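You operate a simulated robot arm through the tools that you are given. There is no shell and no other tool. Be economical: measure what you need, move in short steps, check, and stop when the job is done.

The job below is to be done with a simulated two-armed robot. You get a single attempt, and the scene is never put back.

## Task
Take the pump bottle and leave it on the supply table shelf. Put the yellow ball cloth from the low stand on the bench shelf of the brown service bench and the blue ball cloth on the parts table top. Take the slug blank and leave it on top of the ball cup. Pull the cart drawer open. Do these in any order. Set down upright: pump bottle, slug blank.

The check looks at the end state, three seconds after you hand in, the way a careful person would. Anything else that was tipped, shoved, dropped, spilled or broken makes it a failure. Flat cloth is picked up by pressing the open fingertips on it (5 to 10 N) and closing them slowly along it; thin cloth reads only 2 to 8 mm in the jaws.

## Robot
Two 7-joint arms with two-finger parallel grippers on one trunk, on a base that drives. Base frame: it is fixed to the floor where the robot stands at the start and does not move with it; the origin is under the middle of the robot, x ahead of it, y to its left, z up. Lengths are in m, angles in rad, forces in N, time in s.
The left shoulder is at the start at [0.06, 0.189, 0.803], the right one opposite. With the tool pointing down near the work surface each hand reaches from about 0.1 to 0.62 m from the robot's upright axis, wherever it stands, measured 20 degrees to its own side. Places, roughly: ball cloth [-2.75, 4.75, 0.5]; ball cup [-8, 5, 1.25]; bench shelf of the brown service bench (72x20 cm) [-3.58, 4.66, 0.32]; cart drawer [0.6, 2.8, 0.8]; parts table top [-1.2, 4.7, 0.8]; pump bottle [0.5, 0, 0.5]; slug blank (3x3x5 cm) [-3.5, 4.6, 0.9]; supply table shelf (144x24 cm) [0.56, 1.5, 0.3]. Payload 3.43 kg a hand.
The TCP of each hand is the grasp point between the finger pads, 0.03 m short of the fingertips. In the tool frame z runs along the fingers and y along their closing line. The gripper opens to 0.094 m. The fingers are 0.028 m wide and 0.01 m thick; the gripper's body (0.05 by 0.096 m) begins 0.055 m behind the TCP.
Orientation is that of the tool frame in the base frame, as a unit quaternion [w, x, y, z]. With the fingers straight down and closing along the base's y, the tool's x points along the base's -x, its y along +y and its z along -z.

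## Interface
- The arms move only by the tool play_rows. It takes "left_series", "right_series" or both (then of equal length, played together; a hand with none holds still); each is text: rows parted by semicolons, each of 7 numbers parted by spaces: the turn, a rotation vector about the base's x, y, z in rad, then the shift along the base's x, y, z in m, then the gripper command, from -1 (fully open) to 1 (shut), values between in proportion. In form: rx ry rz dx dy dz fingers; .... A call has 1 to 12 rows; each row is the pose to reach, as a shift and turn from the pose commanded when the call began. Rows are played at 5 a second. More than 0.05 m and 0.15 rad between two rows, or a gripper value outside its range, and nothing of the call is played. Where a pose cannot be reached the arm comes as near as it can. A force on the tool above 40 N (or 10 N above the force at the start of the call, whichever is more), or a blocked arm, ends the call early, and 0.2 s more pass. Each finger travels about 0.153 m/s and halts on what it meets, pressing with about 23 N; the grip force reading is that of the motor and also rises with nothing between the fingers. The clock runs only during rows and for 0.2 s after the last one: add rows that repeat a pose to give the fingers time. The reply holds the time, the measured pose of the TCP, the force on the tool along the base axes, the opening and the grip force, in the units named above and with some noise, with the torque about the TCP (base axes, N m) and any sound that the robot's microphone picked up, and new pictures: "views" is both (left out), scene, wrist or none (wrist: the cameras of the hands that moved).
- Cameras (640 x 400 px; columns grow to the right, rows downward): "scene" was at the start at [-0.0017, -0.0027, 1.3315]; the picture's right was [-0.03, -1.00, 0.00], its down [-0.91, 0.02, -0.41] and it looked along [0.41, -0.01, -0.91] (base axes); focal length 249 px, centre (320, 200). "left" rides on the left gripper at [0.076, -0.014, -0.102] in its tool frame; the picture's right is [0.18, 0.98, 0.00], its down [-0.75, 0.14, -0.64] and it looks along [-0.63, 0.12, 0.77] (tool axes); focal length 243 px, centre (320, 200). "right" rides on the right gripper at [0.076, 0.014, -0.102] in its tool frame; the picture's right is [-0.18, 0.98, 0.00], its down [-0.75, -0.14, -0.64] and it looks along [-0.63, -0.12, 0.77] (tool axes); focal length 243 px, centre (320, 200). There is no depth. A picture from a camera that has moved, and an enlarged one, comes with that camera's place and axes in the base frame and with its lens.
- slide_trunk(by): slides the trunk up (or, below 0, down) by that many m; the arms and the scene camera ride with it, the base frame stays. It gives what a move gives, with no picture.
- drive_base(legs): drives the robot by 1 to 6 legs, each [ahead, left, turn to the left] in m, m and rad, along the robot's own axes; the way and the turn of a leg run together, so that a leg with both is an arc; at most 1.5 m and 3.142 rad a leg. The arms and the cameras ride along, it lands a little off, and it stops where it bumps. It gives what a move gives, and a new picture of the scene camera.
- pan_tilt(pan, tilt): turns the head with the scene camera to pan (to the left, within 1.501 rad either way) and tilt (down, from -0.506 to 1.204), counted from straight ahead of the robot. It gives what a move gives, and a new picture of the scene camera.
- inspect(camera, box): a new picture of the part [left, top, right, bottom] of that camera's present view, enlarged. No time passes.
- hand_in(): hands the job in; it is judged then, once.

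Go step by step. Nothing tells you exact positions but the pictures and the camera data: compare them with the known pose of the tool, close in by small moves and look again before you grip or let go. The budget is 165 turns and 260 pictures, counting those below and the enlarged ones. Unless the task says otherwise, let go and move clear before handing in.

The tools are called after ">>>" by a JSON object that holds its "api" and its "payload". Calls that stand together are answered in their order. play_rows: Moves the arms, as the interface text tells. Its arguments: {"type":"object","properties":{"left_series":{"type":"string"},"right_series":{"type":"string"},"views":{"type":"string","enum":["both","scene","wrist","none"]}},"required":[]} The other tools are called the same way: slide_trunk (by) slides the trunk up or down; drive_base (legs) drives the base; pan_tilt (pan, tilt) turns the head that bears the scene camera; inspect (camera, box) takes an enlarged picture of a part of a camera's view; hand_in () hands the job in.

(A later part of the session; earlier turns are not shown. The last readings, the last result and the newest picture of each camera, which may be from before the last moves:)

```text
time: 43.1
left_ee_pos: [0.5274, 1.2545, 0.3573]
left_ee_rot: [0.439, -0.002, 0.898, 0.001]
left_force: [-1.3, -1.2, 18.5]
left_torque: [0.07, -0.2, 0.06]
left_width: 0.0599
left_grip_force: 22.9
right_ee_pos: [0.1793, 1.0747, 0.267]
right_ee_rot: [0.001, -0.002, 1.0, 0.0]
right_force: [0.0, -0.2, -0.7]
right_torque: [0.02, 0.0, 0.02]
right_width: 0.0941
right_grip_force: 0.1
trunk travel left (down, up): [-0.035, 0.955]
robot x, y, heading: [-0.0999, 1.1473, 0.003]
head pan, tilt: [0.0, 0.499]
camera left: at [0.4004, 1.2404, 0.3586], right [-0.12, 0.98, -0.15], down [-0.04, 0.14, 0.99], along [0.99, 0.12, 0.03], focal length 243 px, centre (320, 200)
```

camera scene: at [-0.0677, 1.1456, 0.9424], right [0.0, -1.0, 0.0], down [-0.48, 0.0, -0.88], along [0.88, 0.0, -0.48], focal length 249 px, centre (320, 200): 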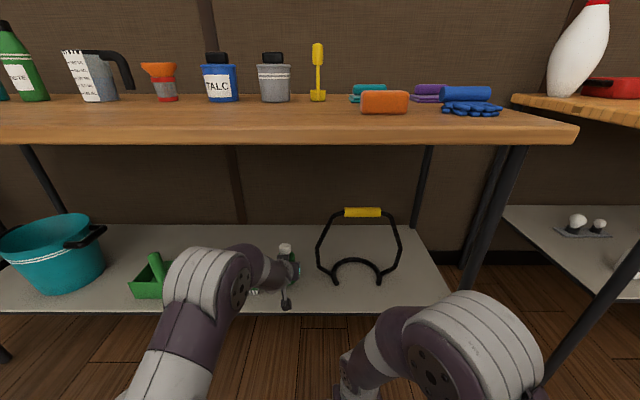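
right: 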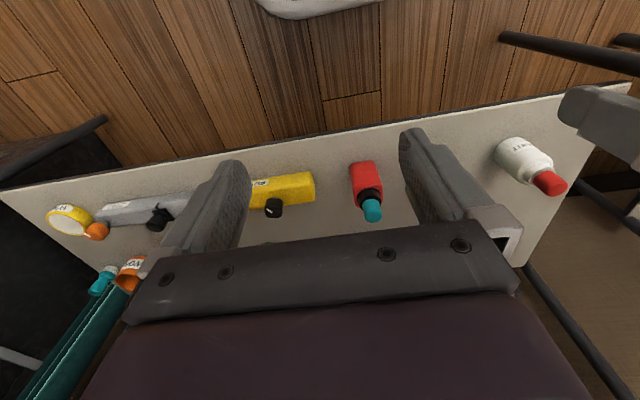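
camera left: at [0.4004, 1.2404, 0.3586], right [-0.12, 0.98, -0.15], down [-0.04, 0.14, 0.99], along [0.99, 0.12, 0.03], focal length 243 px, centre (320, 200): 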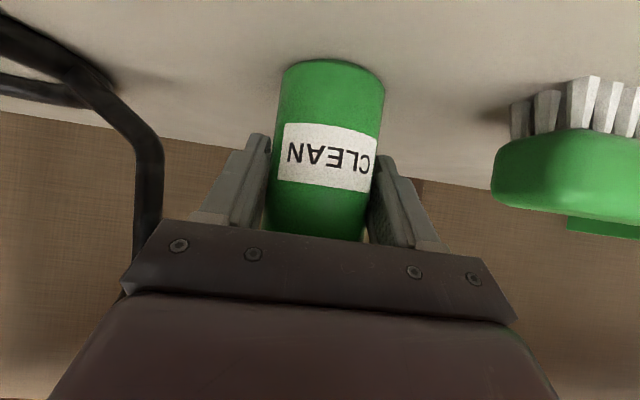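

Contact at 18 N upward, so it is standing on the shelf. I relax upward slightly, open partway, and back straight out.

>>> {"api": "play_rows", "payload": {"left_series": "0 0 0 0 0 0.004 0.6;0 0 0 0 0 0.004 0.3;0 0 0 0 0 0.004 0.0;0 0 0 0 0 0.004 -0.5;0 0 0 0 0 0.004 -0.7;0 0 0 0 0 0.004 -0.7", "views": "wrist"}}

>>> {"api": "play_rows", "payload": {"left_series": "0 0 0 -0.03 0 0.0 -0.7;0 0 0 -0.06 0 0.0 -0.7;0 0 0 -0.09 0 0.00 -0.7;0 0 0 -0.12 0 0.00 -0.7", "views": "both"}}

```text
time: 44.5
left_ee_pos: [0.5286, 1.2548, 0.3552]
left_ee_rot: [0.435, 0.0, 0.901, -0.001]
left_force: [0.0, 0.4, 0.4]
left_torque: [0.0, -0.02, 0.04]
left_width: 0.0799
left_grip_force: 0.2
right_ee_pos: [0.1776, 1.0728, 0.2646]
right_ee_rot: [0.0, -0.001, 1.0, 0.0]
right_force: [-0.2, 0.0, -0.7]
right_torque: [0.02, 0.0, -0.04]
right_width: 0.0939
right_grip_force: 0.1
trunk travel left (down, up): [-0.035, 0.955]
robot x, y, heading: [-0.0986, 1.1457, 0.003]
head pan, tilt: [0.0, 0.499]
camera left: at [0.3993, 1.2407, 0.3589], right [-0.12, 0.98, -0.14], down [-0.03, 0.14, 0.99], along [0.99, 0.12, 0.02], focal length 243 px, centre (320, 200)
```

left: 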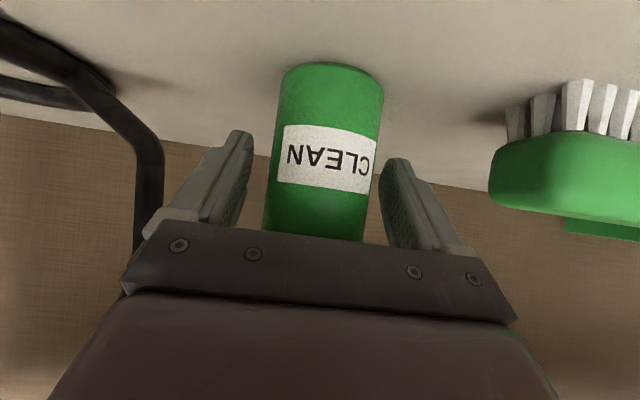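

```text
time: 45.5
left_ee_pos: [0.406, 1.2544, 0.3559]
left_ee_rot: [0.434, -0.001, 0.901, 0.001]
left_force: [-0.3, -0.6, -0.1]
left_torque: [0.0, 0.0, -0.02]
left_width: 0.0799
left_grip_force: 0.0
right_ee_pos: [0.1781, 1.0739, 0.2644]
right_ee_rot: [-0.001, -0.002, 1.0, -0.002]
right_force: [0.5, 0.0, 0.0]
right_torque: [0.03, 0.03, 0.05]
right_width: 0.0939
right_grip_force: 0.1
trunk travel left (down, up): [-0.035, 0.955]
robot x, y, heading: [-0.0924, 1.147, 0.009]
head pan, tilt: [0.0, 0.499]
camera scene: at [-0.0678, 1.1456, 0.9424], right [0.0, -1.0, 0.0], down [-0.48, 0.0, -0.88], along [0.88, 0.0, -0.48], focal length 249 px, centre (320, 200)
camera left: at [0.2786, 1.2404, 0.3596], right [-0.12, 0.98, -0.14], down [-0.03, 0.14, 0.99], along [0.99, 0.12, 0.02], focal length 243 px, centre (320, 200)
```

scene: 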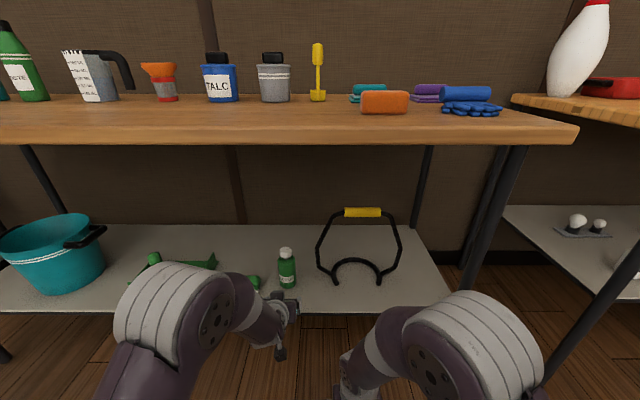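
left: 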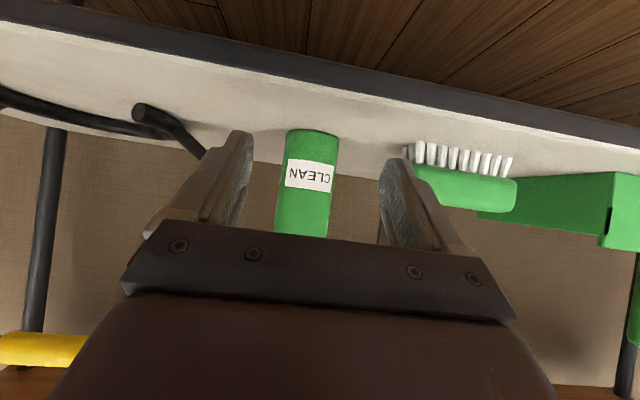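

The pump bottle stands upright on the supply shelf. Next the cart drawer: I back off, strafe left to the cart and look at it.

>>> {"api": "drive_base", "payload": {"legs": [[-0.6, 0, 0], [0, 1.5, 0]]}}

>>> {"api": "slide_trunk", "payload": {"by": 0.3}}

>>> {"api": "pan_tilt", "payload": {"pan": 0, "tilt": 0.4}}

```text
time: 55.9
left_ee_pos: [-0.2137, 2.7456, 0.3562]
left_ee_rot: [0.434, -0.01, 0.901, 0.005]
left_force: [0.0, -0.2, -0.3]
left_torque: [0.0, -0.03, 0.04]
left_width: 0.0797
left_grip_force: 0.1
right_ee_pos: [-0.4381, 2.5593, 0.265]
right_ee_rot: [0.0, -0.012, 1.0, -0.001]
right_force: [0.4, -0.1, -1.1]
right_torque: [-0.01, 0.0, 0.01]
right_width: 0.0941
right_grip_force: 0.0
trunk travel left (down, up): [-0.035, 0.955]
robot x, y, heading: [-0.715, 2.6274, 0.029]
head pan, tilt: [0.0, 0.499]
camera scene: at [-0.6858, 2.6266, 0.9424], right [0.02, -1.0, 0.0], down [-0.48, -0.01, -0.88], along [0.88, 0.02, -0.48], focal length 249 px, centre (320, 200)
```

scene: 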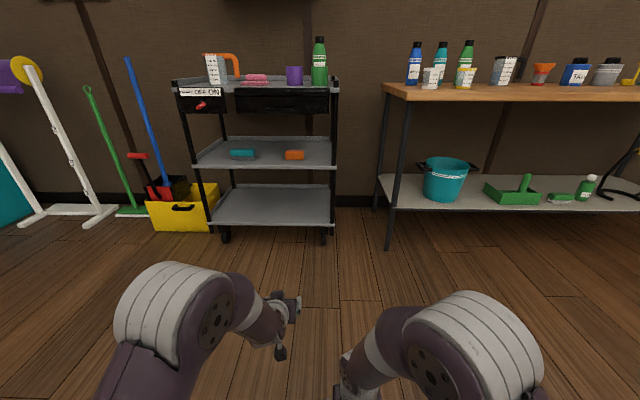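

```text
time: 58.9
left_ee_pos: [-0.2141, 2.7457, 0.6565]
left_ee_rot: [0.434, -0.01, 0.901, 0.004]
left_force: [-1.1, -0.7, -0.5]
left_torque: [0.0, 0.0, -0.01]
left_width: 0.0799
left_grip_force: 0.0
right_ee_pos: [-0.4386, 2.5591, 0.5641]
right_ee_rot: [0.0, -0.012, 1.0, -0.001]
right_force: [-0.2, 0.8, -0.1]
right_torque: [0.0, 0.0, -0.05]
right_width: 0.094
right_grip_force: 0.0
trunk travel left (down, up): [-0.335, 0.655]
robot x, y, heading: [-0.7168, 2.6298, 0.025]
head pan, tilt: [0.0, 0.499]
```

```text
time: 59.5
left_ee_pos: [-0.2142, 2.7466, 0.6561]
left_ee_rot: [0.434, -0.01, 0.901, 0.004]
left_force: [0.2, 0.1, 0.2]
left_torque: [0.04, -0.01, 0.03]
left_width: 0.0798
left_grip_force: 0.0
right_ee_pos: [-0.4362, 2.5606, 0.565]
right_ee_rot: [0.0, -0.013, 1.0, -0.001]
right_force: [-0.2, -0.1, -0.2]
right_torque: [-0.03, -0.02, -0.01]
right_width: 0.0937
right_grip_force: 0.2
trunk travel left (down, up): [-0.335, 0.655]
robot x, y, heading: [-0.7147, 2.6295, 0.025]
head pan, tilt: [0.0, 0.4]
camera scene: at [-0.6841, 2.6267, 1.2515], right [0.02, -1.0, 0.0], down [-0.39, -0.01, -0.92], along [0.92, 0.02, -0.39], focal length 249 px, centre (320, 200)
```

scene: 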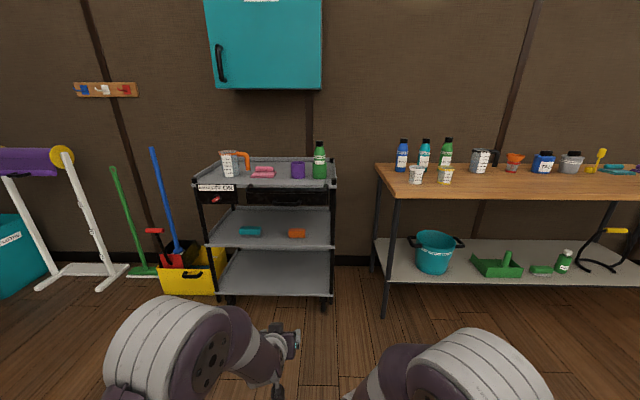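

>>> {"api": "inspect", "payload": {"camera": "scene", "box": [184, 140, 344, 240]}}

>>> {"api": "play_rows", "payload": {"left_series": "0 0 0 0 0 0 -0.7", "views": "wrist"}}

```text
4.00 times, centred on (264, 190) of scene
camera zoom: at [-0.6841, 2.6267, 1.2515], right [0.02, -1.0, 0.0], down [-0.39, -0.01, -0.92], along [0.92, 0.02, -0.39], focal length 997 px, centre (544, 240)
```

zoom: 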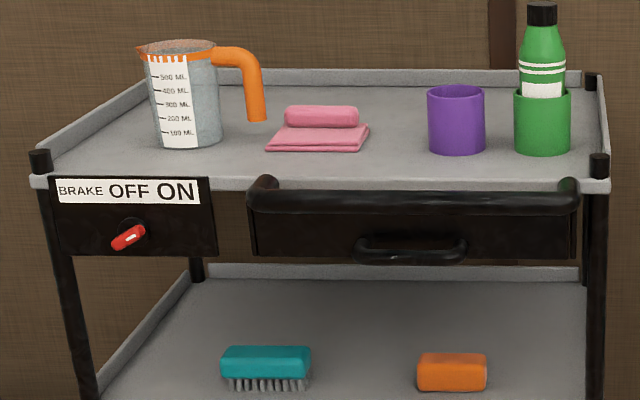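

```text
time: 59.9
left_ee_pos: [-0.2128, 2.7458, 0.657]
left_ee_rot: [0.434, -0.011, 0.901, 0.005]
left_force: [1.1, 0.4, 0.2]
left_torque: [-0.03, 0.0, -0.02]
left_width: 0.0798
left_grip_force: 0.1
right_ee_pos: [-0.4377, 2.5604, 0.5638]
right_ee_rot: [0.0, -0.012, 1.0, -0.001]
right_force: [-0.5, -0.7, -0.2]
right_torque: [-0.01, 0.01, -0.02]
right_width: 0.0941
right_grip_force: 0.0
trunk travel left (down, up): [-0.335, 0.655]
robot x, y, heading: [-0.7167, 2.6278, 0.022]
head pan, tilt: [0.0, 0.4]
camera left: at [-0.341, 2.7287, 0.6598], right [-0.14, 0.98, -0.14], down [-0.04, 0.14, 0.99], along [0.99, 0.14, 0.02], focal length 243 px, centre (320, 200)
```

left: 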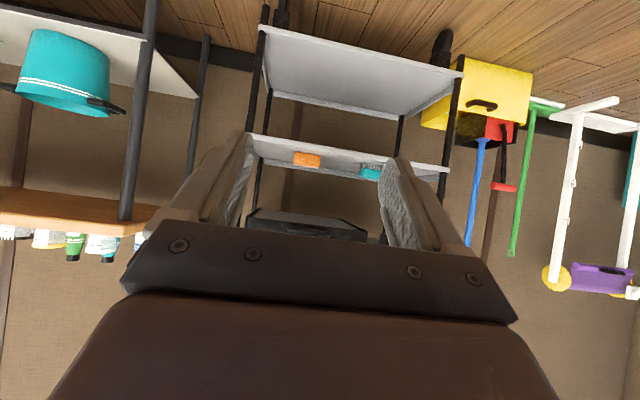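

The cart drawer has a small pull below a push bar, and there is a brake knob I need to read. I'll drive closer and look in detail.

>>> {"api": "drive_base", "payload": {"legs": [[0.28, 0, -0.022]]}}

>>> {"api": "inspect", "payload": {"camera": "scene", "box": [150, 150, 310, 250]}}

>>> {"api": "inspect", "payload": {"camera": "left", "box": [200, 100, 480, 275]}}

```text
time: 61.9
left_ee_pos: [0.07, 2.7382, 0.6551]
left_ee_rot: [0.435, -0.001, 0.901, 0.0]
left_force: [0.0, 0.0, -1.3]
left_torque: [0.04, -0.01, 0.01]
left_width: 0.0801
left_grip_force: 0.1
right_ee_pos: [-0.1579, 2.558, 0.5651]
right_ee_rot: [0.0, -0.002, 1.0, -0.001]
right_force: [0.0, -0.4, 1.0]
right_torque: [0.0, 0.01, -0.02]
right_width: 0.094
right_grip_force: 0.1
trunk travel left (down, up): [-0.335, 0.655]
robot x, y, heading: [-0.4343, 2.6266, 0.004]
head pan, tilt: [0.0, 0.4]
camera scene: at [-0.4024, 2.6298, 1.2515], right [0.0, -1.0, 0.0], down [-0.39, 0.0, -0.92], along [0.92, 0.0, -0.39], focal length 249 px, centre (320, 200)
```

scene: 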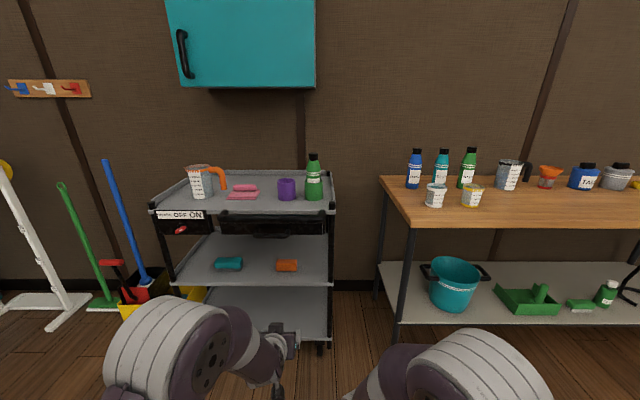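

```text
4.00 times, centred on (230, 200) of scene
camera zoom: at [-0.4024, 2.6298, 1.2515], right [0.0, -1.0, 0.0], down [-0.39, 0.0, -0.92], along [0.92, 0.0, -0.39], focal length 997 px, centre (680, 200)
```

zoom: 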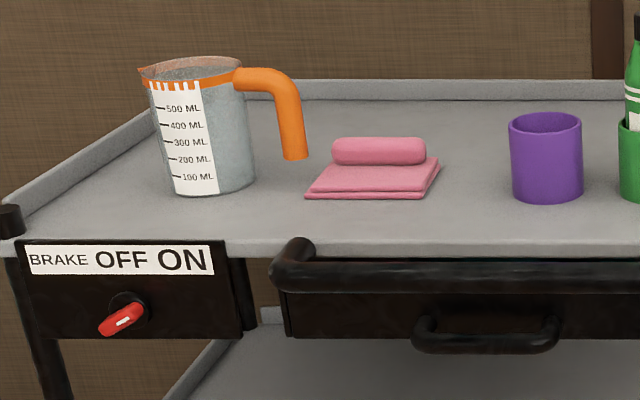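

```text
2.29 times, centred on (340, 188) of left
camera zoom: at [-0.0576, 2.7247, 0.6595], right [-0.12, 0.98, -0.14], down [-0.03, 0.14, 0.99], along [0.99, 0.12, 0.02], focal length 555 px, centre (274, 229)
```

zoom: 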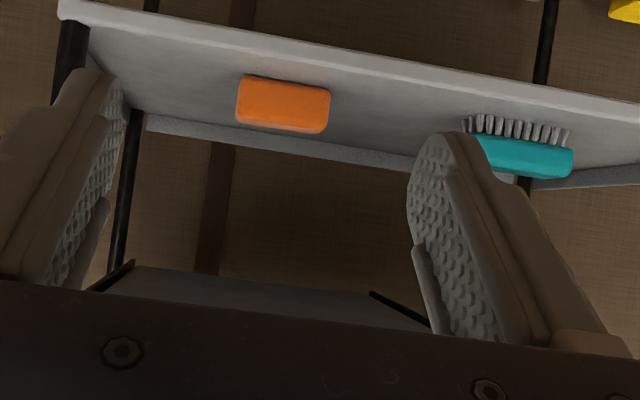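

>>> {"api": "inspect", "payload": {"camera": "scene", "box": [164, 216, 204, 241]}}

```text
16.00 times, centred on (184, 228) of scene
camera zoom: at [-0.4024, 2.6298, 1.2515], right [0.0, -1.0, 0.0], down [-0.39, 0.0, -0.92], along [0.92, 0.0, -0.39], focal length 3988 px, centre (2496, -256)
```

zoom: 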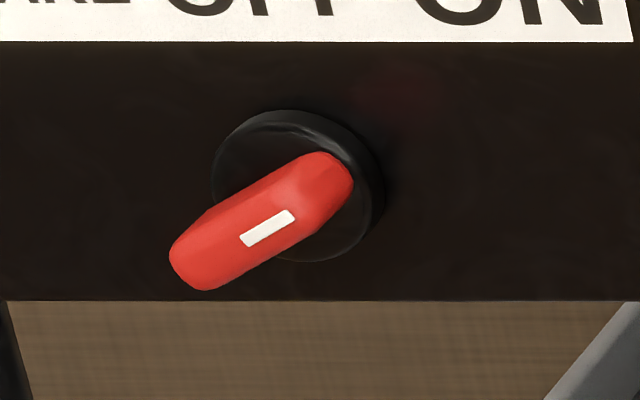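

The brake lever seems to point toward ON, but I want a frontal view to be sure. I'll raise the trunk, shift left and use the left wrist camera.

>>> {"api": "slide_trunk", "payload": {"by": 0.13}}

>>> {"api": "drive_base", "payload": {"legs": [[0, 0.36, 0]]}}

>>> {"api": "play_rows", "payload": {"left_series": "0 0 0 0 0 0 -0.7", "views": "wrist"}}

```text
time: 63.5
left_ee_pos: [0.0707, 2.7395, 0.786]
left_ee_rot: [0.435, 0.0, 0.9, 0.0]
left_force: [0.3, -0.2, -0.5]
left_torque: [-0.01, 0.02, 0.01]
left_width: 0.0798
left_grip_force: 0.1
right_ee_pos: [-0.1577, 2.5579, 0.6948]
right_ee_rot: [0.0, -0.002, 1.0, -0.001]
right_force: [-0.2, 0.3, -0.9]
right_torque: [0.0, -0.01, 0.0]
right_width: 0.094
right_grip_force: 0.1
trunk travel left (down, up): [-0.465, 0.525]
robot x, y, heading: [-0.4338, 2.6329, 0.002]
head pan, tilt: [0.0, 0.4]
```

```text
time: 65.8
left_ee_pos: [0.0698, 3.1002, 0.7865]
left_ee_rot: [0.434, -0.001, 0.901, 0.001]
left_force: [0.1, -0.2, 0.0]
left_torque: [-0.02, 0.0, -0.04]
left_width: 0.0798
left_grip_force: 0.1
right_ee_pos: [-0.1596, 2.9191, 0.6956]
right_ee_rot: [0.0, -0.001, 1.0, -0.001]
right_force: [0.1, 0.2, -0.3]
right_torque: [-0.01, -0.01, 0.01]
right_width: 0.094
right_grip_force: 0.1
trunk travel left (down, up): [-0.465, 0.525]
robot x, y, heading: [-0.4364, 2.9917, 0.007]
head pan, tilt: [0.0, 0.4]
camera scene: at [-0.4041, 2.9915, 1.3815], right [0.0, -1.0, 0.0], down [-0.39, 0.0, -0.92], along [0.92, 0.0, -0.39], focal length 249 px, centre (320, 200)
```

scene: 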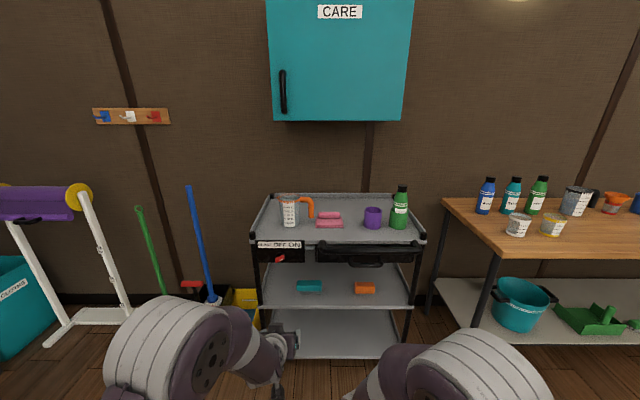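

```text
time: 66.2
left_ee_pos: [0.068, 3.1001, 0.7861]
left_ee_rot: [0.434, -0.001, 0.901, 0.0]
left_force: [0.0, -0.5, 0.2]
left_torque: [0.01, 0.0, -0.02]
left_width: 0.0801
left_grip_force: 0.0
right_ee_pos: [-0.1585, 2.9193, 0.6948]
right_ee_rot: [0.0, -0.002, 1.0, -0.001]
right_force: [0.0, -1.0, -0.4]
right_torque: [-0.02, 0.02, 0.04]
right_width: 0.094
right_grip_force: 0.0
trunk travel left (down, up): [-0.465, 0.525]
robot x, y, heading: [-0.4383, 2.994, 0.002]
head pan, tilt: [0.0, 0.4]
camera left: at [-0.0589, 3.0855, 0.7897], right [-0.12, 0.98, -0.14], down [-0.03, 0.14, 0.99], along [0.99, 0.12, 0.02], focal length 243 px, centre (320, 200)
```

left: 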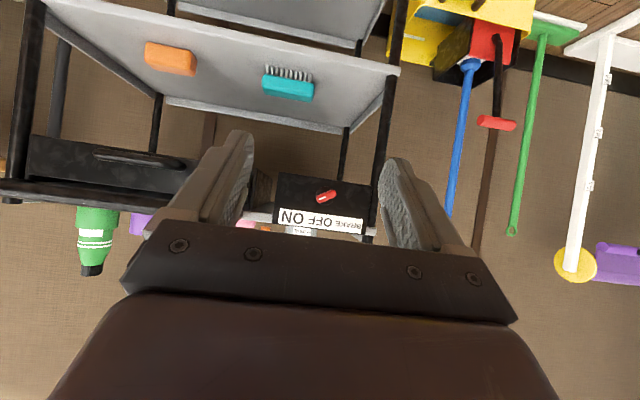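

>>> {"api": "inspect", "payload": {"camera": "left", "box": [274, 165, 378, 230]}}

>>> {"api": "inspect", "payload": {"camera": "scene", "box": [250, 230, 330, 280]}}

>>> {"api": "inspect", "payload": {"camera": "left", "box": [0, 110, 200, 235]}}

```text
6.15 times, centred on (326, 198) of left
camera zoom: at [-0.0589, 3.0855, 0.7897], right [-0.12, 0.98, -0.14], down [-0.03, 0.14, 0.99], along [0.99, 0.12, 0.02], focal length 1493 px, centre (283, 215)
```

zoom: 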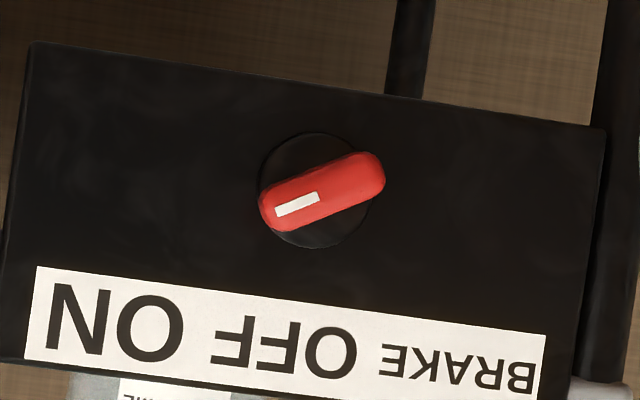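

```text
8.00 times, centred on (290, 255) of scene
camera zoom: at [-0.4041, 2.9908, 1.3815], right [0.0, -1.0, 0.0], down [-0.39, 0.0, -0.92], along [0.92, 0.0, -0.39], focal length 1994 px, centre (560, -240)
```

zoom: 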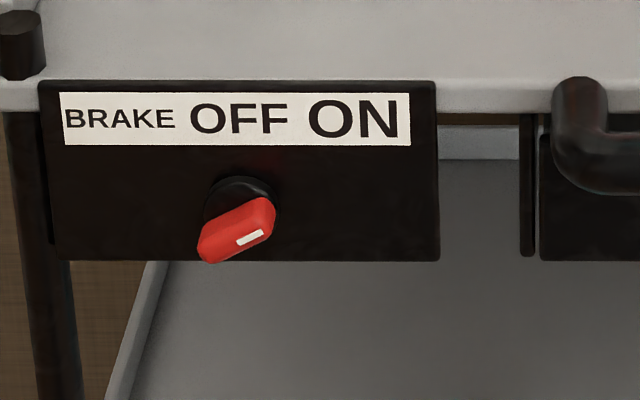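

```text
3.20 times, centred on (100, 172) of left
camera zoom: at [-0.0589, 3.0855, 0.7897], right [-0.12, 0.98, -0.14], down [-0.03, 0.14, 0.99], along [0.99, 0.12, 0.02], focal length 776 px, centre (1024, 288)
```

zoom: 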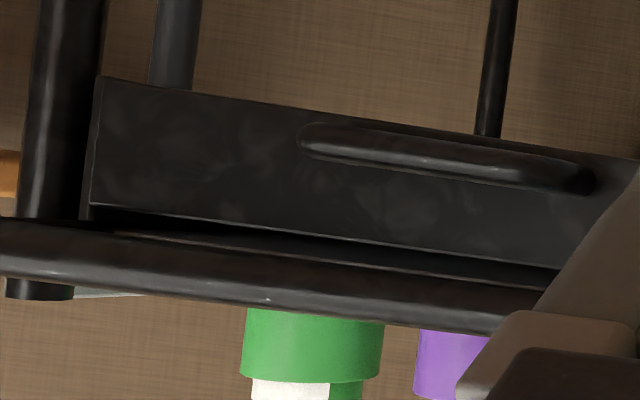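

The pointer stripe is at the ON end, so the brake is on and pulling the drawer is safe. The pull bar is near (0.41, 2.81, 0.77) below the push bar; I'll turn the left hand level and roll it so the fingers close vertically.

>>> {"api": "play_rows", "payload": {"left_series": "0 -0.14 0 0 0 0 -0.1;0 -0.28 0 0 0 0 -0.1;0 -0.42 0 0 0 0 -0.1;0 -0.56 0 0 0 0 -0.1;0 -0.67 0 0 0 0 -0.1", "views": "none"}}

>>> {"api": "play_rows", "payload": {"left_series": "0.14 0 0 0 0 0 -0.1;0.28 0 0 0 0 0 -0.1;0.42 0 0 0 0 0 -0.1;0.56 0 0 0 0 0 -0.1;0.7 0 0 0 0 0 -0.1;0.84 0 0 0 0 0 -0.1;0.98 0 0 0 0 0 -0.1;1.12 0 0 0 0 0 -0.1;1.26 0 0 0 0 0 -0.1;1.4 0 0 0 0 0 -0.1;1.57 0 0 0 0 0 -0.1", "views": "none"}}

>>> {"api": "drive_base", "payload": {"legs": [[0, -0.29, 0]]}}

```text
time: 67.4
left_ee_pos: [0.0697, 3.0994, 0.7866]
left_ee_rot: [0.707, -0.001, 0.707, 0.0]
left_force: [0.0, 0.0, -0.1]
left_torque: [0.01, 0.03, -0.01]
left_width: 0.0519
left_grip_force: 0.1
right_ee_pos: [-0.1591, 2.9179, 0.6947]
right_ee_rot: [0.0, -0.001, 1.0, -0.001]
right_force: [0.5, -0.1, 0.4]
right_torque: [0.0, -0.01, -0.01]
right_width: 0.0941
right_grip_force: 0.1
trunk travel left (down, up): [-0.465, 0.525]
robot x, y, heading: [-0.4354, 2.9907, 0.005]
head pan, tilt: [0.0, 0.4]
```

```text
refused: row 11 steps farther than a row can; nothing moved
```

```text
time: 69.4
left_ee_pos: [0.0706, 2.8106, 0.7871]
left_ee_rot: [0.706, -0.002, 0.708, 0.001]
left_force: [-0.2, -0.1, 0.2]
left_torque: [-0.03, 0.01, 0.02]
left_width: 0.0518
left_grip_force: 0.1
right_ee_pos: [-0.1584, 2.6301, 0.6942]
right_ee_rot: [0.0, -0.003, 1.0, 0.001]
right_force: [0.5, 0.1, 0.2]
right_torque: [0.0, -0.01, 0.03]
right_width: 0.0942
right_grip_force: 0.1
trunk travel left (down, up): [-0.465, 0.525]
robot x, y, heading: [-0.4322, 2.7021, 0.003]
head pan, tilt: [0.0, 0.4]
camera scene: at [-0.4029, 2.7002, 1.3815], right [0.0, -1.0, 0.0], down [-0.39, 0.0, -0.92], along [0.92, 0.0, -0.39], focal length 249 px, centre (320, 200)
```

scene: 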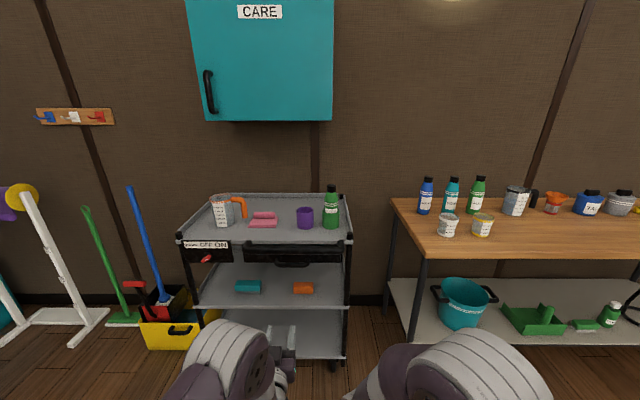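

>>> {"api": "play_rows", "payload": {"left_series": "0.14 0 0 0 0 0 -0.1;0.28 0 0 0 0 0 -0.1;0.42 0 0 0 0 0 -0.1;0.56 0 0 0 0 0 -0.1;0.7 0 0 0 0 0 -0.1;0.84 0 0 0 0 0 -0.1;0.98 0 0 0 0 0 -0.1;1.12 0 0 0 0 0 -0.1;1.26 0 0 0 0 0 -0.1;1.4 0 0 0 0 0 -0.1;1.5 0 0 0 0 0 -0.1;1.57 0 0 0 0 0 -0.1", "views": "wrist"}}

```text
time: 72.0
left_ee_pos: [0.0705, 2.8115, 0.7853]
left_ee_rot: [0.5, 0.499, 0.499, 0.501]
left_force: [-0.1, 0.6, 0.3]
left_torque: [0.03, 0.0, 0.0]
left_width: 0.0518
left_grip_force: 0.1
right_ee_pos: [-0.1582, 2.6306, 0.6949]
right_ee_rot: [0.0, -0.002, 1.0, -0.001]
right_force: [1.1, 0.2, 0.3]
right_torque: [0.0, 0.0, 0.01]
right_width: 0.094
right_grip_force: 0.1
trunk travel left (down, up): [-0.465, 0.525]
robot x, y, heading: [-0.4339, 2.7055, 0.002]
head pan, tilt: [0.0, 0.4]
camera left: at [-0.0329, 2.8878, 0.7709], right [0.0, 0.18, 0.98], down [-0.64, -0.75, 0.14], along [0.77, -0.63, 0.12], focal length 243 px, centre (320, 200)
```

left: 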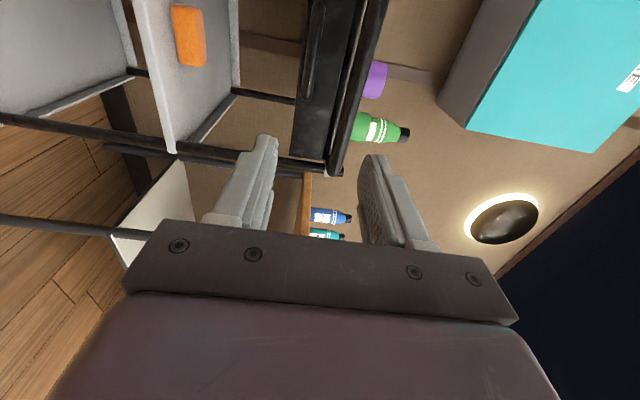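

>>> {"api": "inspect", "payload": {"camera": "left", "box": [240, 0, 432, 120]}}

```text
3.33 times, centred on (336, 60) of left
camera zoom: at [-0.0329, 2.8878, 0.7709], right [0.0, 0.18, 0.98], down [-0.64, -0.75, 0.14], along [0.77, -0.63, 0.12], focal length 809 px, centre (267, 667)
```

zoom: 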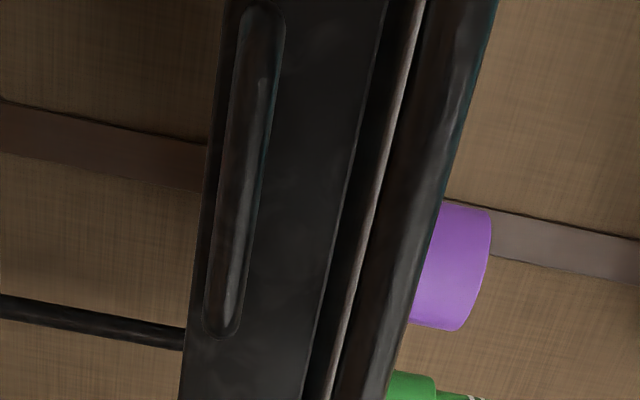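

The pull bar is at z≈0.773, y≈2.815. I drop 12 mm and approach.

>>> {"api": "play_rows", "payload": {"left_series": "0 0 0 0 0.003 -0.012 -0.1;0 0 0 0 0.003 -0.012 -0.1", "views": "none"}}

>>> {"api": "drive_base", "payload": {"legs": [[0.24, 0, 0]]}}

>>> {"api": "play_rows", "payload": {"left_series": "0 0 0 0 0 0 -0.1", "views": "wrist"}}

```text
time: 72.6
left_ee_pos: [0.0702, 2.8133, 0.7738]
left_ee_rot: [0.501, 0.498, 0.5, 0.501]
left_force: [-0.1, 0.3, -0.1]
left_torque: [-0.03, -0.03, -0.02]
left_width: 0.0515
left_grip_force: 0.0
right_ee_pos: [-0.1581, 2.6294, 0.695]
right_ee_rot: [0.0, -0.003, 1.0, -0.001]
right_force: [-0.4, 1.6, -0.9]
right_torque: [0.02, -0.01, 0.02]
right_width: 0.0939
right_grip_force: 0.0
trunk travel left (down, up): [-0.465, 0.525]
robot x, y, heading: [-0.4355, 2.704, 0.002]
head pan, tilt: [0.0, 0.4]
```

```text
time: 74.4
left_ee_pos: [0.3102, 2.8146, 0.7746]
left_ee_rot: [0.501, 0.498, 0.5, 0.501]
left_force: [0.1, 0.8, 0.7]
left_torque: [0.01, -0.02, 0.0]
left_width: 0.0515
left_grip_force: 0.1
right_ee_pos: [0.0825, 2.6319, 0.6952]
right_ee_rot: [-0.001, -0.002, 1.0, -0.001]
right_force: [0.5, 0.0, 0.6]
right_torque: [-0.01, 0.0, 0.0]
right_width: 0.0939
right_grip_force: 0.0
trunk travel left (down, up): [-0.465, 0.525]
robot x, y, heading: [-0.1931, 2.7057, 0.006]
head pan, tilt: [0.0, 0.4]
camera scene: at [-0.1619, 2.7023, 1.3815], right [0.0, -1.0, 0.0], down [-0.39, 0.0, -0.92], along [0.92, 0.0, -0.39], focal length 249 px, centre (320, 200)
```

scene: 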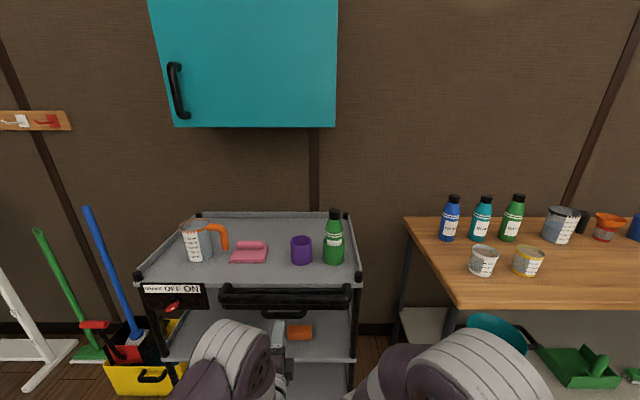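

```text
time: 74.8
left_ee_pos: [0.3104, 2.8144, 0.7761]
left_ee_rot: [0.501, 0.499, 0.5, 0.5]
left_force: [0.3, -0.8, -0.1]
left_torque: [0.0, 0.02, 0.03]
left_width: 0.0516
left_grip_force: 0.0
right_ee_pos: [0.083, 2.6299, 0.6948]
right_ee_rot: [0.0, -0.003, 1.0, -0.001]
right_force: [0.1, 0.5, 0.4]
right_torque: [0.01, 0.02, -0.04]
right_width: 0.0939
right_grip_force: 0.0
trunk travel left (down, up): [-0.465, 0.525]
robot x, y, heading: [-0.1956, 2.7047, 0.002]
head pan, tilt: [0.0, 0.4]
camera left: at [0.2072, 2.8909, 0.7588], right [0.0, 0.19, 0.98], down [-0.64, -0.75, 0.14], along [0.77, -0.63, 0.12], focal length 243 px, centre (320, 200)
```

left: 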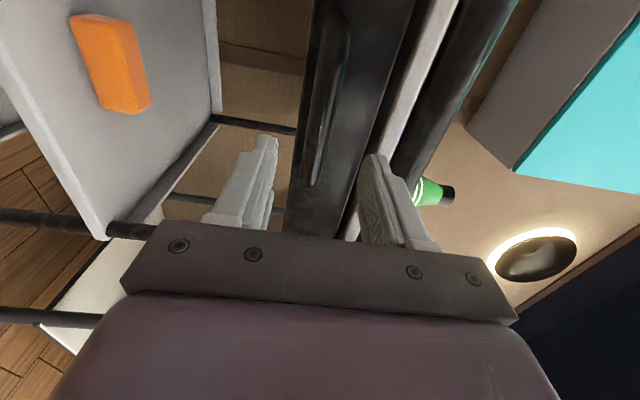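

>>> {"api": "play_rows", "payload": {"left_series": "0 0 0 0.03 0 -0.002 -0.1;0 0 0 0.06 0 -0.002 -0.1;0 0 0 0.075 0 -0.002 -0.1;0 0 0 0.08 0 -0.002 -0.1;0 0 0 0.085 0 -0.002 -0.1", "views": "wrist"}}

```text
time: 76.0
left_ee_pos: [0.3946, 2.8143, 0.7718]
left_ee_rot: [0.501, 0.498, 0.5, 0.501]
left_force: [0.3, 0.1, -0.9]
left_torque: [-0.01, -0.02, -0.01]
left_width: 0.0517
left_grip_force: 0.0
right_ee_pos: [0.0815, 2.6311, 0.6953]
right_ee_rot: [0.0, -0.002, 1.0, -0.001]
right_force: [1.0, 0.2, -0.1]
right_torque: [0.0, -0.04, 0.02]
right_width: 0.0942
right_grip_force: 0.1
trunk travel left (down, up): [-0.465, 0.525]
robot x, y, heading: [-0.1975, 2.7033, 0.003]
head pan, tilt: [0.0, 0.4]
camera left: at [0.2921, 2.8911, 0.7567], right [0.0, 0.19, 0.98], down [-0.64, -0.75, 0.14], along [0.77, -0.63, 0.12], focal length 243 px, centre (320, 200)
```

left: 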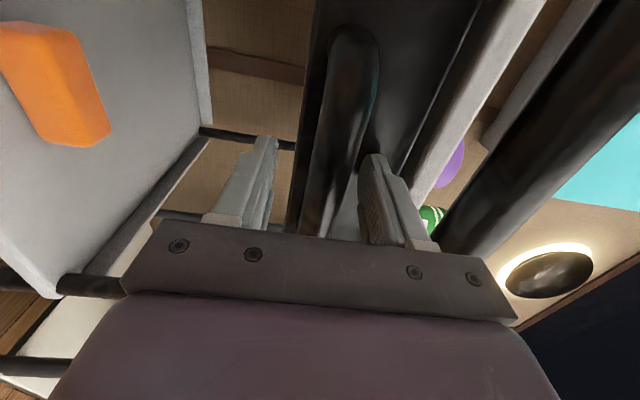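

>>> {"api": "play_rows", "payload": {"left_series": "0 0 0 0 0 0 0.2;0 0 0 0 0 0 0.5;0 0 0 0 0 0 0.8;0 0 0 0 0 0 0.9;0 0 0 0 0 0 0.9", "views": "wrist"}}

```text
time: 77.2
left_ee_pos: [0.3948, 2.8152, 0.7747]
left_ee_rot: [0.503, 0.498, 0.499, 0.501]
left_force: [1.9, 1.1, 12.1]
left_torque: [0.13, 0.06, 0.06]
left_width: 0.0247
left_grip_force: 22.7
right_ee_pos: [0.0815, 2.6314, 0.6954]
right_ee_rot: [0.001, -0.003, 1.0, -0.001]
right_force: [0.5, 0.4, 0.7]
right_torque: [0.01, 0.0, -0.02]
right_width: 0.0942
right_grip_force: 0.1
trunk travel left (down, up): [-0.465, 0.525]
robot x, y, heading: [-0.195, 2.7014, 0.003]
head pan, tilt: [0.0, 0.4]
camera left: at [0.2916, 2.8909, 0.7582], right [-0.01, 0.19, 0.98], down [-0.64, -0.75, 0.14], along [0.77, -0.63, 0.13], focal length 243 px, centre (320, 200)
```

left: 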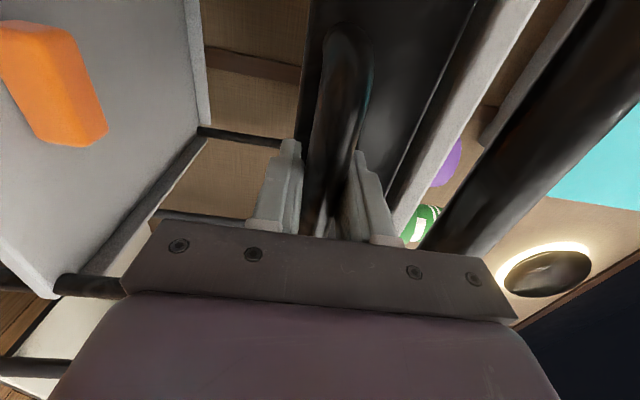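

The bar is held (25 mm). Now I pull gently along −x.

>>> {"api": "play_rows", "payload": {"left_series": "0 0 0 -0.01 0 0.003 0.9;0 0 0 -0.025 0 0.003 0.9;0 0 0 -0.04 0 0.003 0.9;0 0 0 -0.055 0 0.003 0.9;0 0 0 -0.07 0 0.003 0.9", "views": "scene"}}

```text
time: 78.4
left_ee_pos: [0.3255, 2.8131, 0.775]
left_ee_rot: [0.501, 0.499, 0.499, 0.5]
left_force: [-1.7, 0.4, 0.8]
left_torque: [0.11, 0.04, 0.18]
left_width: 0.0246
left_grip_force: 23.2
right_ee_pos: [0.0819, 2.6313, 0.6958]
right_ee_rot: [-0.001, -0.001, 1.0, -0.001]
right_force: [0.2, 0.0, -0.6]
right_torque: [-0.01, 0.0, 0.02]
right_width: 0.0937
right_grip_force: 0.2
trunk travel left (down, up): [-0.465, 0.525]
robot x, y, heading: [-0.1974, 2.6988, 0.004]
head pan, tilt: [0.0, 0.4]
camera scene: at [-0.1627, 2.7024, 1.3814], right [0.0, -1.0, 0.0], down [-0.39, 0.0, -0.92], along [0.92, 0.0, -0.39], focal length 249 px, centre (320, 200)
```

scene: 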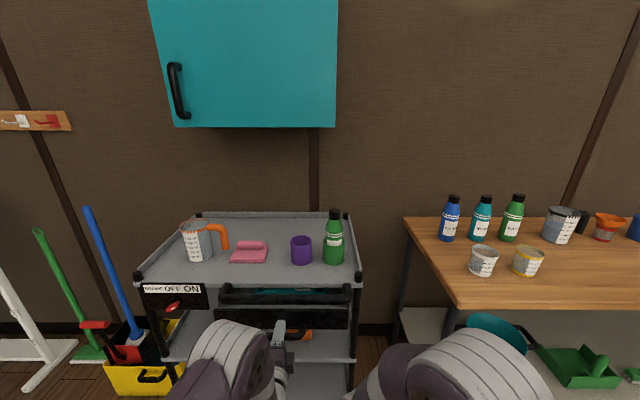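

The drawer is coming out and the cart stays put. I continue pulling.

>>> {"api": "play_rows", "payload": {"left_series": "0 0 0 -0.02 0 0 0.9;0 0 0 -0.04 0 0 0.9;0 0 0 -0.06 0 0 0.9;0 0 0 -0.08 0 0 0.9;0 0 0 -0.1 0 0 0.9;0 0 0 -0.115 0 0 0.9;0 0 0 -0.13 0 0 0.9", "views": "scene"}}

```text
time: 80.0
left_ee_pos: [0.2043, 2.8146, 0.7783]
left_ee_rot: [0.508, 0.489, 0.501, 0.501]
left_force: [1.2, 6.5, -40.7]
left_torque: [0.53, -0.19, -0.53]
left_width: 0.0268
left_grip_force: 19.6
right_ee_pos: [0.0839, 2.6322, 0.6943]
right_ee_rot: [-0.002, -0.004, 1.0, -0.001]
right_force: [-0.3, -0.7, -0.7]
right_torque: [0.0, -0.02, 0.0]
right_width: 0.0937
right_grip_force: 0.1
trunk travel left (down, up): [-0.465, 0.525]
robot x, y, heading: [-0.1954, 2.7031, -0.002]
head pan, tilt: [0.0, 0.4]
camera scene: at [-0.159, 2.7043, 1.3809], right [0.0, -1.0, 0.0], down [-0.39, 0.0, -0.92], along [0.92, 0.0, -0.39], focal length 249 px, centre (320, 200)
```

scene: 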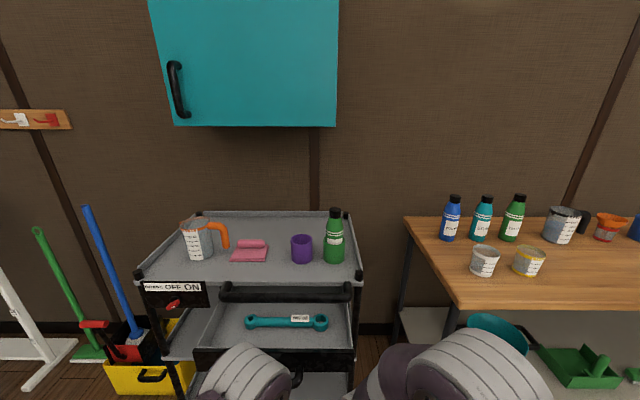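

The drawer is out about 19 cm, at its stop. I release the bar and back away.

>>> {"api": "play_rows", "payload": {"left_series": "0 0 0 0.004 0 0 0.6;0 0 0 0.006 0 0 0.2;0 0 0 0.006 0 0 -0.1;0 0 0 0.006 0 0 -0.1", "views": "wrist"}}

```text
time: 81.0
left_ee_pos: [0.2011, 2.815, 0.778]
left_ee_rot: [0.503, 0.497, 0.499, 0.501]
left_force: [0.1, -0.6, -0.1]
left_torque: [-0.02, 0.0, 0.0]
left_width: 0.0517
left_grip_force: 0.1
right_ee_pos: [0.0816, 2.63, 0.6947]
right_ee_rot: [0.0, -0.001, 1.0, -0.001]
right_force: [-0.6, 0.2, 0.8]
right_torque: [-0.01, 0.03, -0.02]
right_width: 0.094
right_grip_force: 0.0
trunk travel left (down, up): [-0.465, 0.525]
robot x, y, heading: [-0.1954, 2.7029, 0.004]
head pan, tilt: [0.0, 0.4]
camera left: at [0.0989, 2.8906, 0.7604], right [-0.01, 0.19, 0.98], down [-0.64, -0.75, 0.14], along [0.77, -0.63, 0.13], focal length 243 px, centre (320, 200)
```

left: 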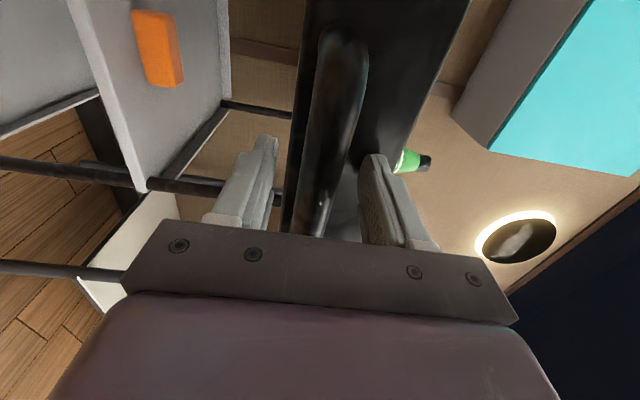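

>>> {"api": "drive_base", "payload": {"legs": [[-0.6, 0, 0]]}}

>>> {"api": "inspect", "payload": {"camera": "scene", "box": [180, 150, 400, 290]}}

```text
time: 84.3
left_ee_pos: [-0.3923, 2.8117, 0.7772]
left_ee_rot: [0.505, 0.499, 0.497, 0.499]
left_force: [-0.6, 0.1, 0.6]
left_torque: [0.02, 0.01, 0.01]
left_width: 0.0515
left_grip_force: 0.0
right_ee_pos: [-0.5132, 2.6286, 0.6955]
right_ee_rot: [0.001, 0.001, 1.0, -0.001]
right_force: [0.0, 1.0, -0.3]
right_torque: [0.02, -0.04, -0.01]
right_width: 0.094
right_grip_force: 0.1
trunk travel left (down, up): [-0.465, 0.525]
robot x, y, heading: [-0.7858, 2.7021, -0.001]
head pan, tilt: [0.0, 0.4]
camera scene: at [-0.758, 2.7018, 1.3815], right [0.0, -1.0, 0.0], down [-0.39, 0.0, -0.92], along [0.92, 0.0, -0.39], focal length 249 px, centre (320, 200)
```

scene: 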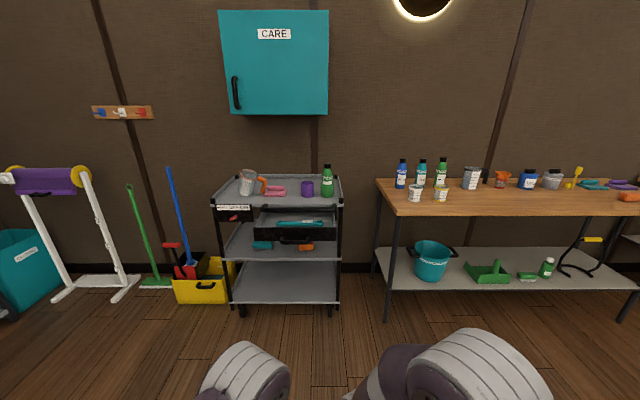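

```text
2.86 times, centred on (290, 220) of scene
camera zoom: at [-0.758, 2.7018, 1.3815], right [0.0, -1.0, 0.0], down [-0.39, 0.0, -0.92], along [0.92, 0.0, -0.39], focal length 712 px, centre (406, 143)
```

zoom: 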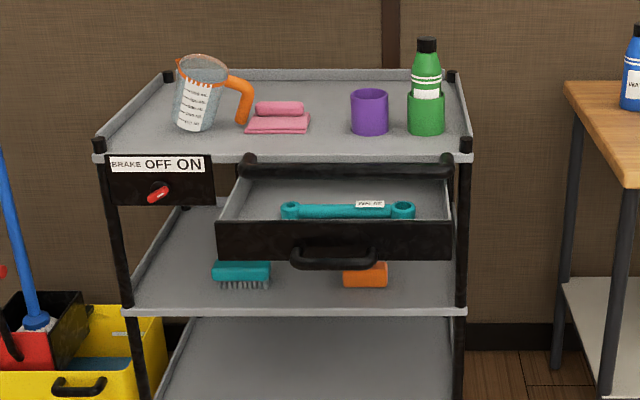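

The drawer is open and everything on the cart is in place. I restore the left hand to pointing down and drive to the low stand, facing +y.

>>> {"api": "play_rows", "payload": {"left_series": "-0.14 0 0 0 0 0 -0.5;-0.28 0 0 0 0 0 -0.5;-0.42 0 0 0 0 0 -0.5;-0.56 0 0 0 0 0 -0.5;-0.7 0 0 0 0 0 -0.5;-0.84 0 0 0 0 0 -0.5;-0.98 0 0 0 0 0 -0.5;-1.12 0 0 0 0 0 -0.5;-1.26 0 0 0 0 0 -0.5;-1.4 0 0 0 0 0 -0.5;-1.5 0 0 0 0 0 -0.5;-1.57 0 0 0 0 0 -0.5", "views": "none"}}

>>> {"api": "play_rows", "payload": {"left_series": "0 0.14 0 0 0 0 -0.5;0 0.28 0 -0.01 0 0 -0.5;0 0.42 0 -0.02 0 0 -0.5;0 0.56 0 -0.03 0 0 -0.5;0 0.7 0 -0.04 0 0 -0.5;0 0.84 0 -0.05 0 0 -0.5;0 0.98 0 -0.06 0 0 -0.5;0 1.12 0 -0.07 0 0 -0.5;0 1.26 0 -0.08 0 0 -0.5;0 1.4 0 -0.09 0 0 -0.5;0 1.5 0 -0.09 0 0 -0.5;0 1.57 0 -0.09 0 0 -0.5", "views": "none"}}

>>> {"api": "drive_base", "payload": {"legs": [[-1.0, 0, 0], [0, 0, 1.571]]}}

```text
time: 87.0
left_ee_pos: [-0.3916, 2.8099, 0.7764]
left_ee_rot: [0.71, -0.004, 0.704, 0.0]
left_force: [0.0, -0.8, 0.5]
left_torque: [-0.01, 0.0, 0.0]
left_width: 0.0702
left_grip_force: 0.1
right_ee_pos: [-0.5137, 2.6302, 0.6953]
right_ee_rot: [0.0, 0.001, 1.0, 0.0]
right_force: [0.0, 0.3, -0.7]
right_torque: [0.01, 0.01, 0.0]
right_width: 0.0939
right_grip_force: 0.0
trunk travel left (down, up): [-0.465, 0.525]
robot x, y, heading: [-0.7906, 2.7056, -0.002]
head pan, tilt: [0.0, 0.4]
```

```text
time: 89.5
left_ee_pos: [-0.4699, 2.8154, 0.7427]
left_ee_rot: [0.065, -0.001, 0.998, 0.023]
left_force: [-0.8, -0.7, 0.2]
left_torque: [-0.01, -0.02, 0.03]
left_width: 0.0707
left_grip_force: 0.1
left hand out of reach, approached as far as the arm can: row 9, 10, 11, 12
right_ee_pos: [-0.5146, 2.6288, 0.6959]
right_ee_rot: [0.002, 0.001, 1.0, 0.0]
right_force: [-0.7, -0.1, 0.4]
right_torque: [-0.01, -0.04, 0.03]
right_width: 0.0938
right_grip_force: 0.0
trunk travel left (down, up): [-0.465, 0.525]
robot x, y, heading: [-0.7858, 2.7045, -0.003]
head pan, tilt: [0.0, 0.4]
```

```text
time: 98.5
left_ee_pos: [-1.8903, 3.0256, 0.7425]
left_ee_rot: [0.031, -0.703, 0.708, 0.061]
left_force: [-0.3, -0.2, 0.6]
left_torque: [0.03, -0.01, -0.01]
left_width: 0.0704
left_grip_force: 0.0
right_ee_pos: [-1.705, 2.9791, 0.6945]
right_ee_rot: [0.001, -0.704, 0.71, 0.0]
right_force: [0.4, -0.1, 0.1]
right_torque: [0.04, 0.02, 0.03]
right_width: 0.094
right_grip_force: 0.1
trunk travel left (down, up): [-0.465, 0.525]
robot x, y, heading: [-1.7817, 2.7066, 1.563]
head pan, tilt: [0.0, 0.4]
camera scene: at [-1.7814, 2.7355, 1.3815], right [1.0, -0.01, 0.0], down [0.0, -0.39, -0.92], along [0.01, 0.92, -0.39], focal length 249 px, centre (320, 200)
```

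scene: 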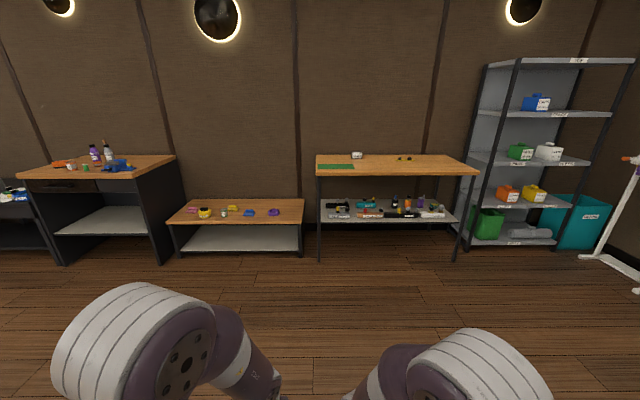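

Low stand with small cloth bundles is ahead-left, the brown service bench further left, parts table right. I drive toward the low stand.

>>> {"api": "drive_base", "payload": {"legs": [[0.9, 0.97, 0.008]]}}

>>> {"api": "play_rows", "payload": {"left_series": "0 0 0 0 0 -0.05 -0.5;0 0 0 0 0 -0.1 -0.5;0 0 0 0 0 -0.1 -0.5", "views": "none"}}

>>> {"api": "pan_tilt", "payload": {"pan": 0, "tilt": 0.75}}

```text
time: 105.1
left_ee_pos: [-2.8544, 3.9292, 0.7417]
left_ee_rot: [-0.031, 0.708, -0.703, -0.061]
left_force: [0.3, 0.6, 0.5]
left_torque: [-0.03, 0.01, 0.0]
left_width: 0.0706
left_grip_force: 0.1
right_ee_pos: [-2.6681, 3.8873, 0.6945]
right_ee_rot: [-0.001, 0.709, -0.705, 0.0]
right_force: [0.0, 0.6, -0.6]
right_torque: [-0.02, -0.02, 0.02]
right_width: 0.094
right_grip_force: 0.0
trunk travel left (down, up): [-0.465, 0.525]
robot x, y, heading: [-2.7368, 3.6086, 1.571]
head pan, tilt: [0.0, 0.4]
camera scene: at [-2.7409, 3.6415, 1.3815], right [1.0, 0.0, 0.0], down [0.0, -0.39, -0.92], along [0.0, 0.92, -0.39], focal length 249 px, centre (320, 200)
```

scene: 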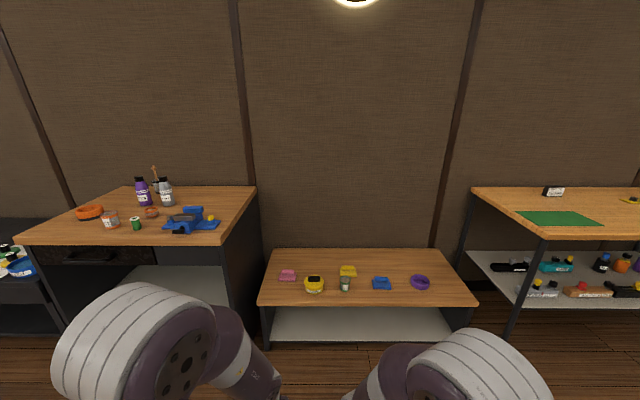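

```text
time: 105.9
left_ee_pos: [-2.8539, 3.9308, 0.6419]
left_ee_rot: [-0.031, 0.709, -0.702, -0.063]
left_force: [-0.2, -0.1, 1.0]
left_torque: [-0.03, -0.01, 0.0]
left_width: 0.0706
left_grip_force: 0.0
right_ee_pos: [-2.6667, 3.8867, 0.6957]
right_ee_rot: [-0.001, 0.709, -0.705, 0.0]
right_force: [-0.8, -0.1, 0.1]
right_torque: [0.03, 0.0, -0.02]
right_width: 0.094
right_grip_force: 0.0
trunk travel left (down, up): [-0.465, 0.525]
robot x, y, heading: [-2.7391, 3.6104, 1.58]
head pan, tilt: [0.0, 0.4]
```

```text
time: 106.8
left_ee_pos: [-2.8533, 3.9289, 0.6419]
left_ee_rot: [-0.031, 0.708, -0.703, -0.061]
left_force: [0.9, 0.0, -0.1]
left_torque: [-0.01, -0.01, 0.02]
left_width: 0.0704
left_grip_force: 0.0
right_ee_pos: [-2.6671, 3.8866, 0.6956]
right_ee_rot: [0.0, 0.709, -0.706, 0.001]
right_force: [0.2, 0.8, 0.5]
right_torque: [-0.03, 0.02, -0.01]
right_width: 0.0942
right_grip_force: 0.1
trunk travel left (down, up): [-0.465, 0.525]
robot x, y, heading: [-2.7418, 3.6092, 1.577]
head pan, tilt: [0.0, 0.75]
camera scene: at [-2.7406, 3.6316, 1.3505], right [1.0, 0.0, 0.0], down [0.0, -0.68, -0.73], along [0.0, 0.73, -0.68], focal length 249 px, centre (320, 200)
```

scene: 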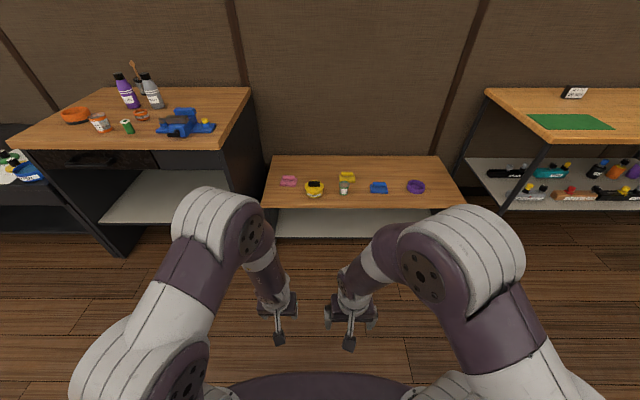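

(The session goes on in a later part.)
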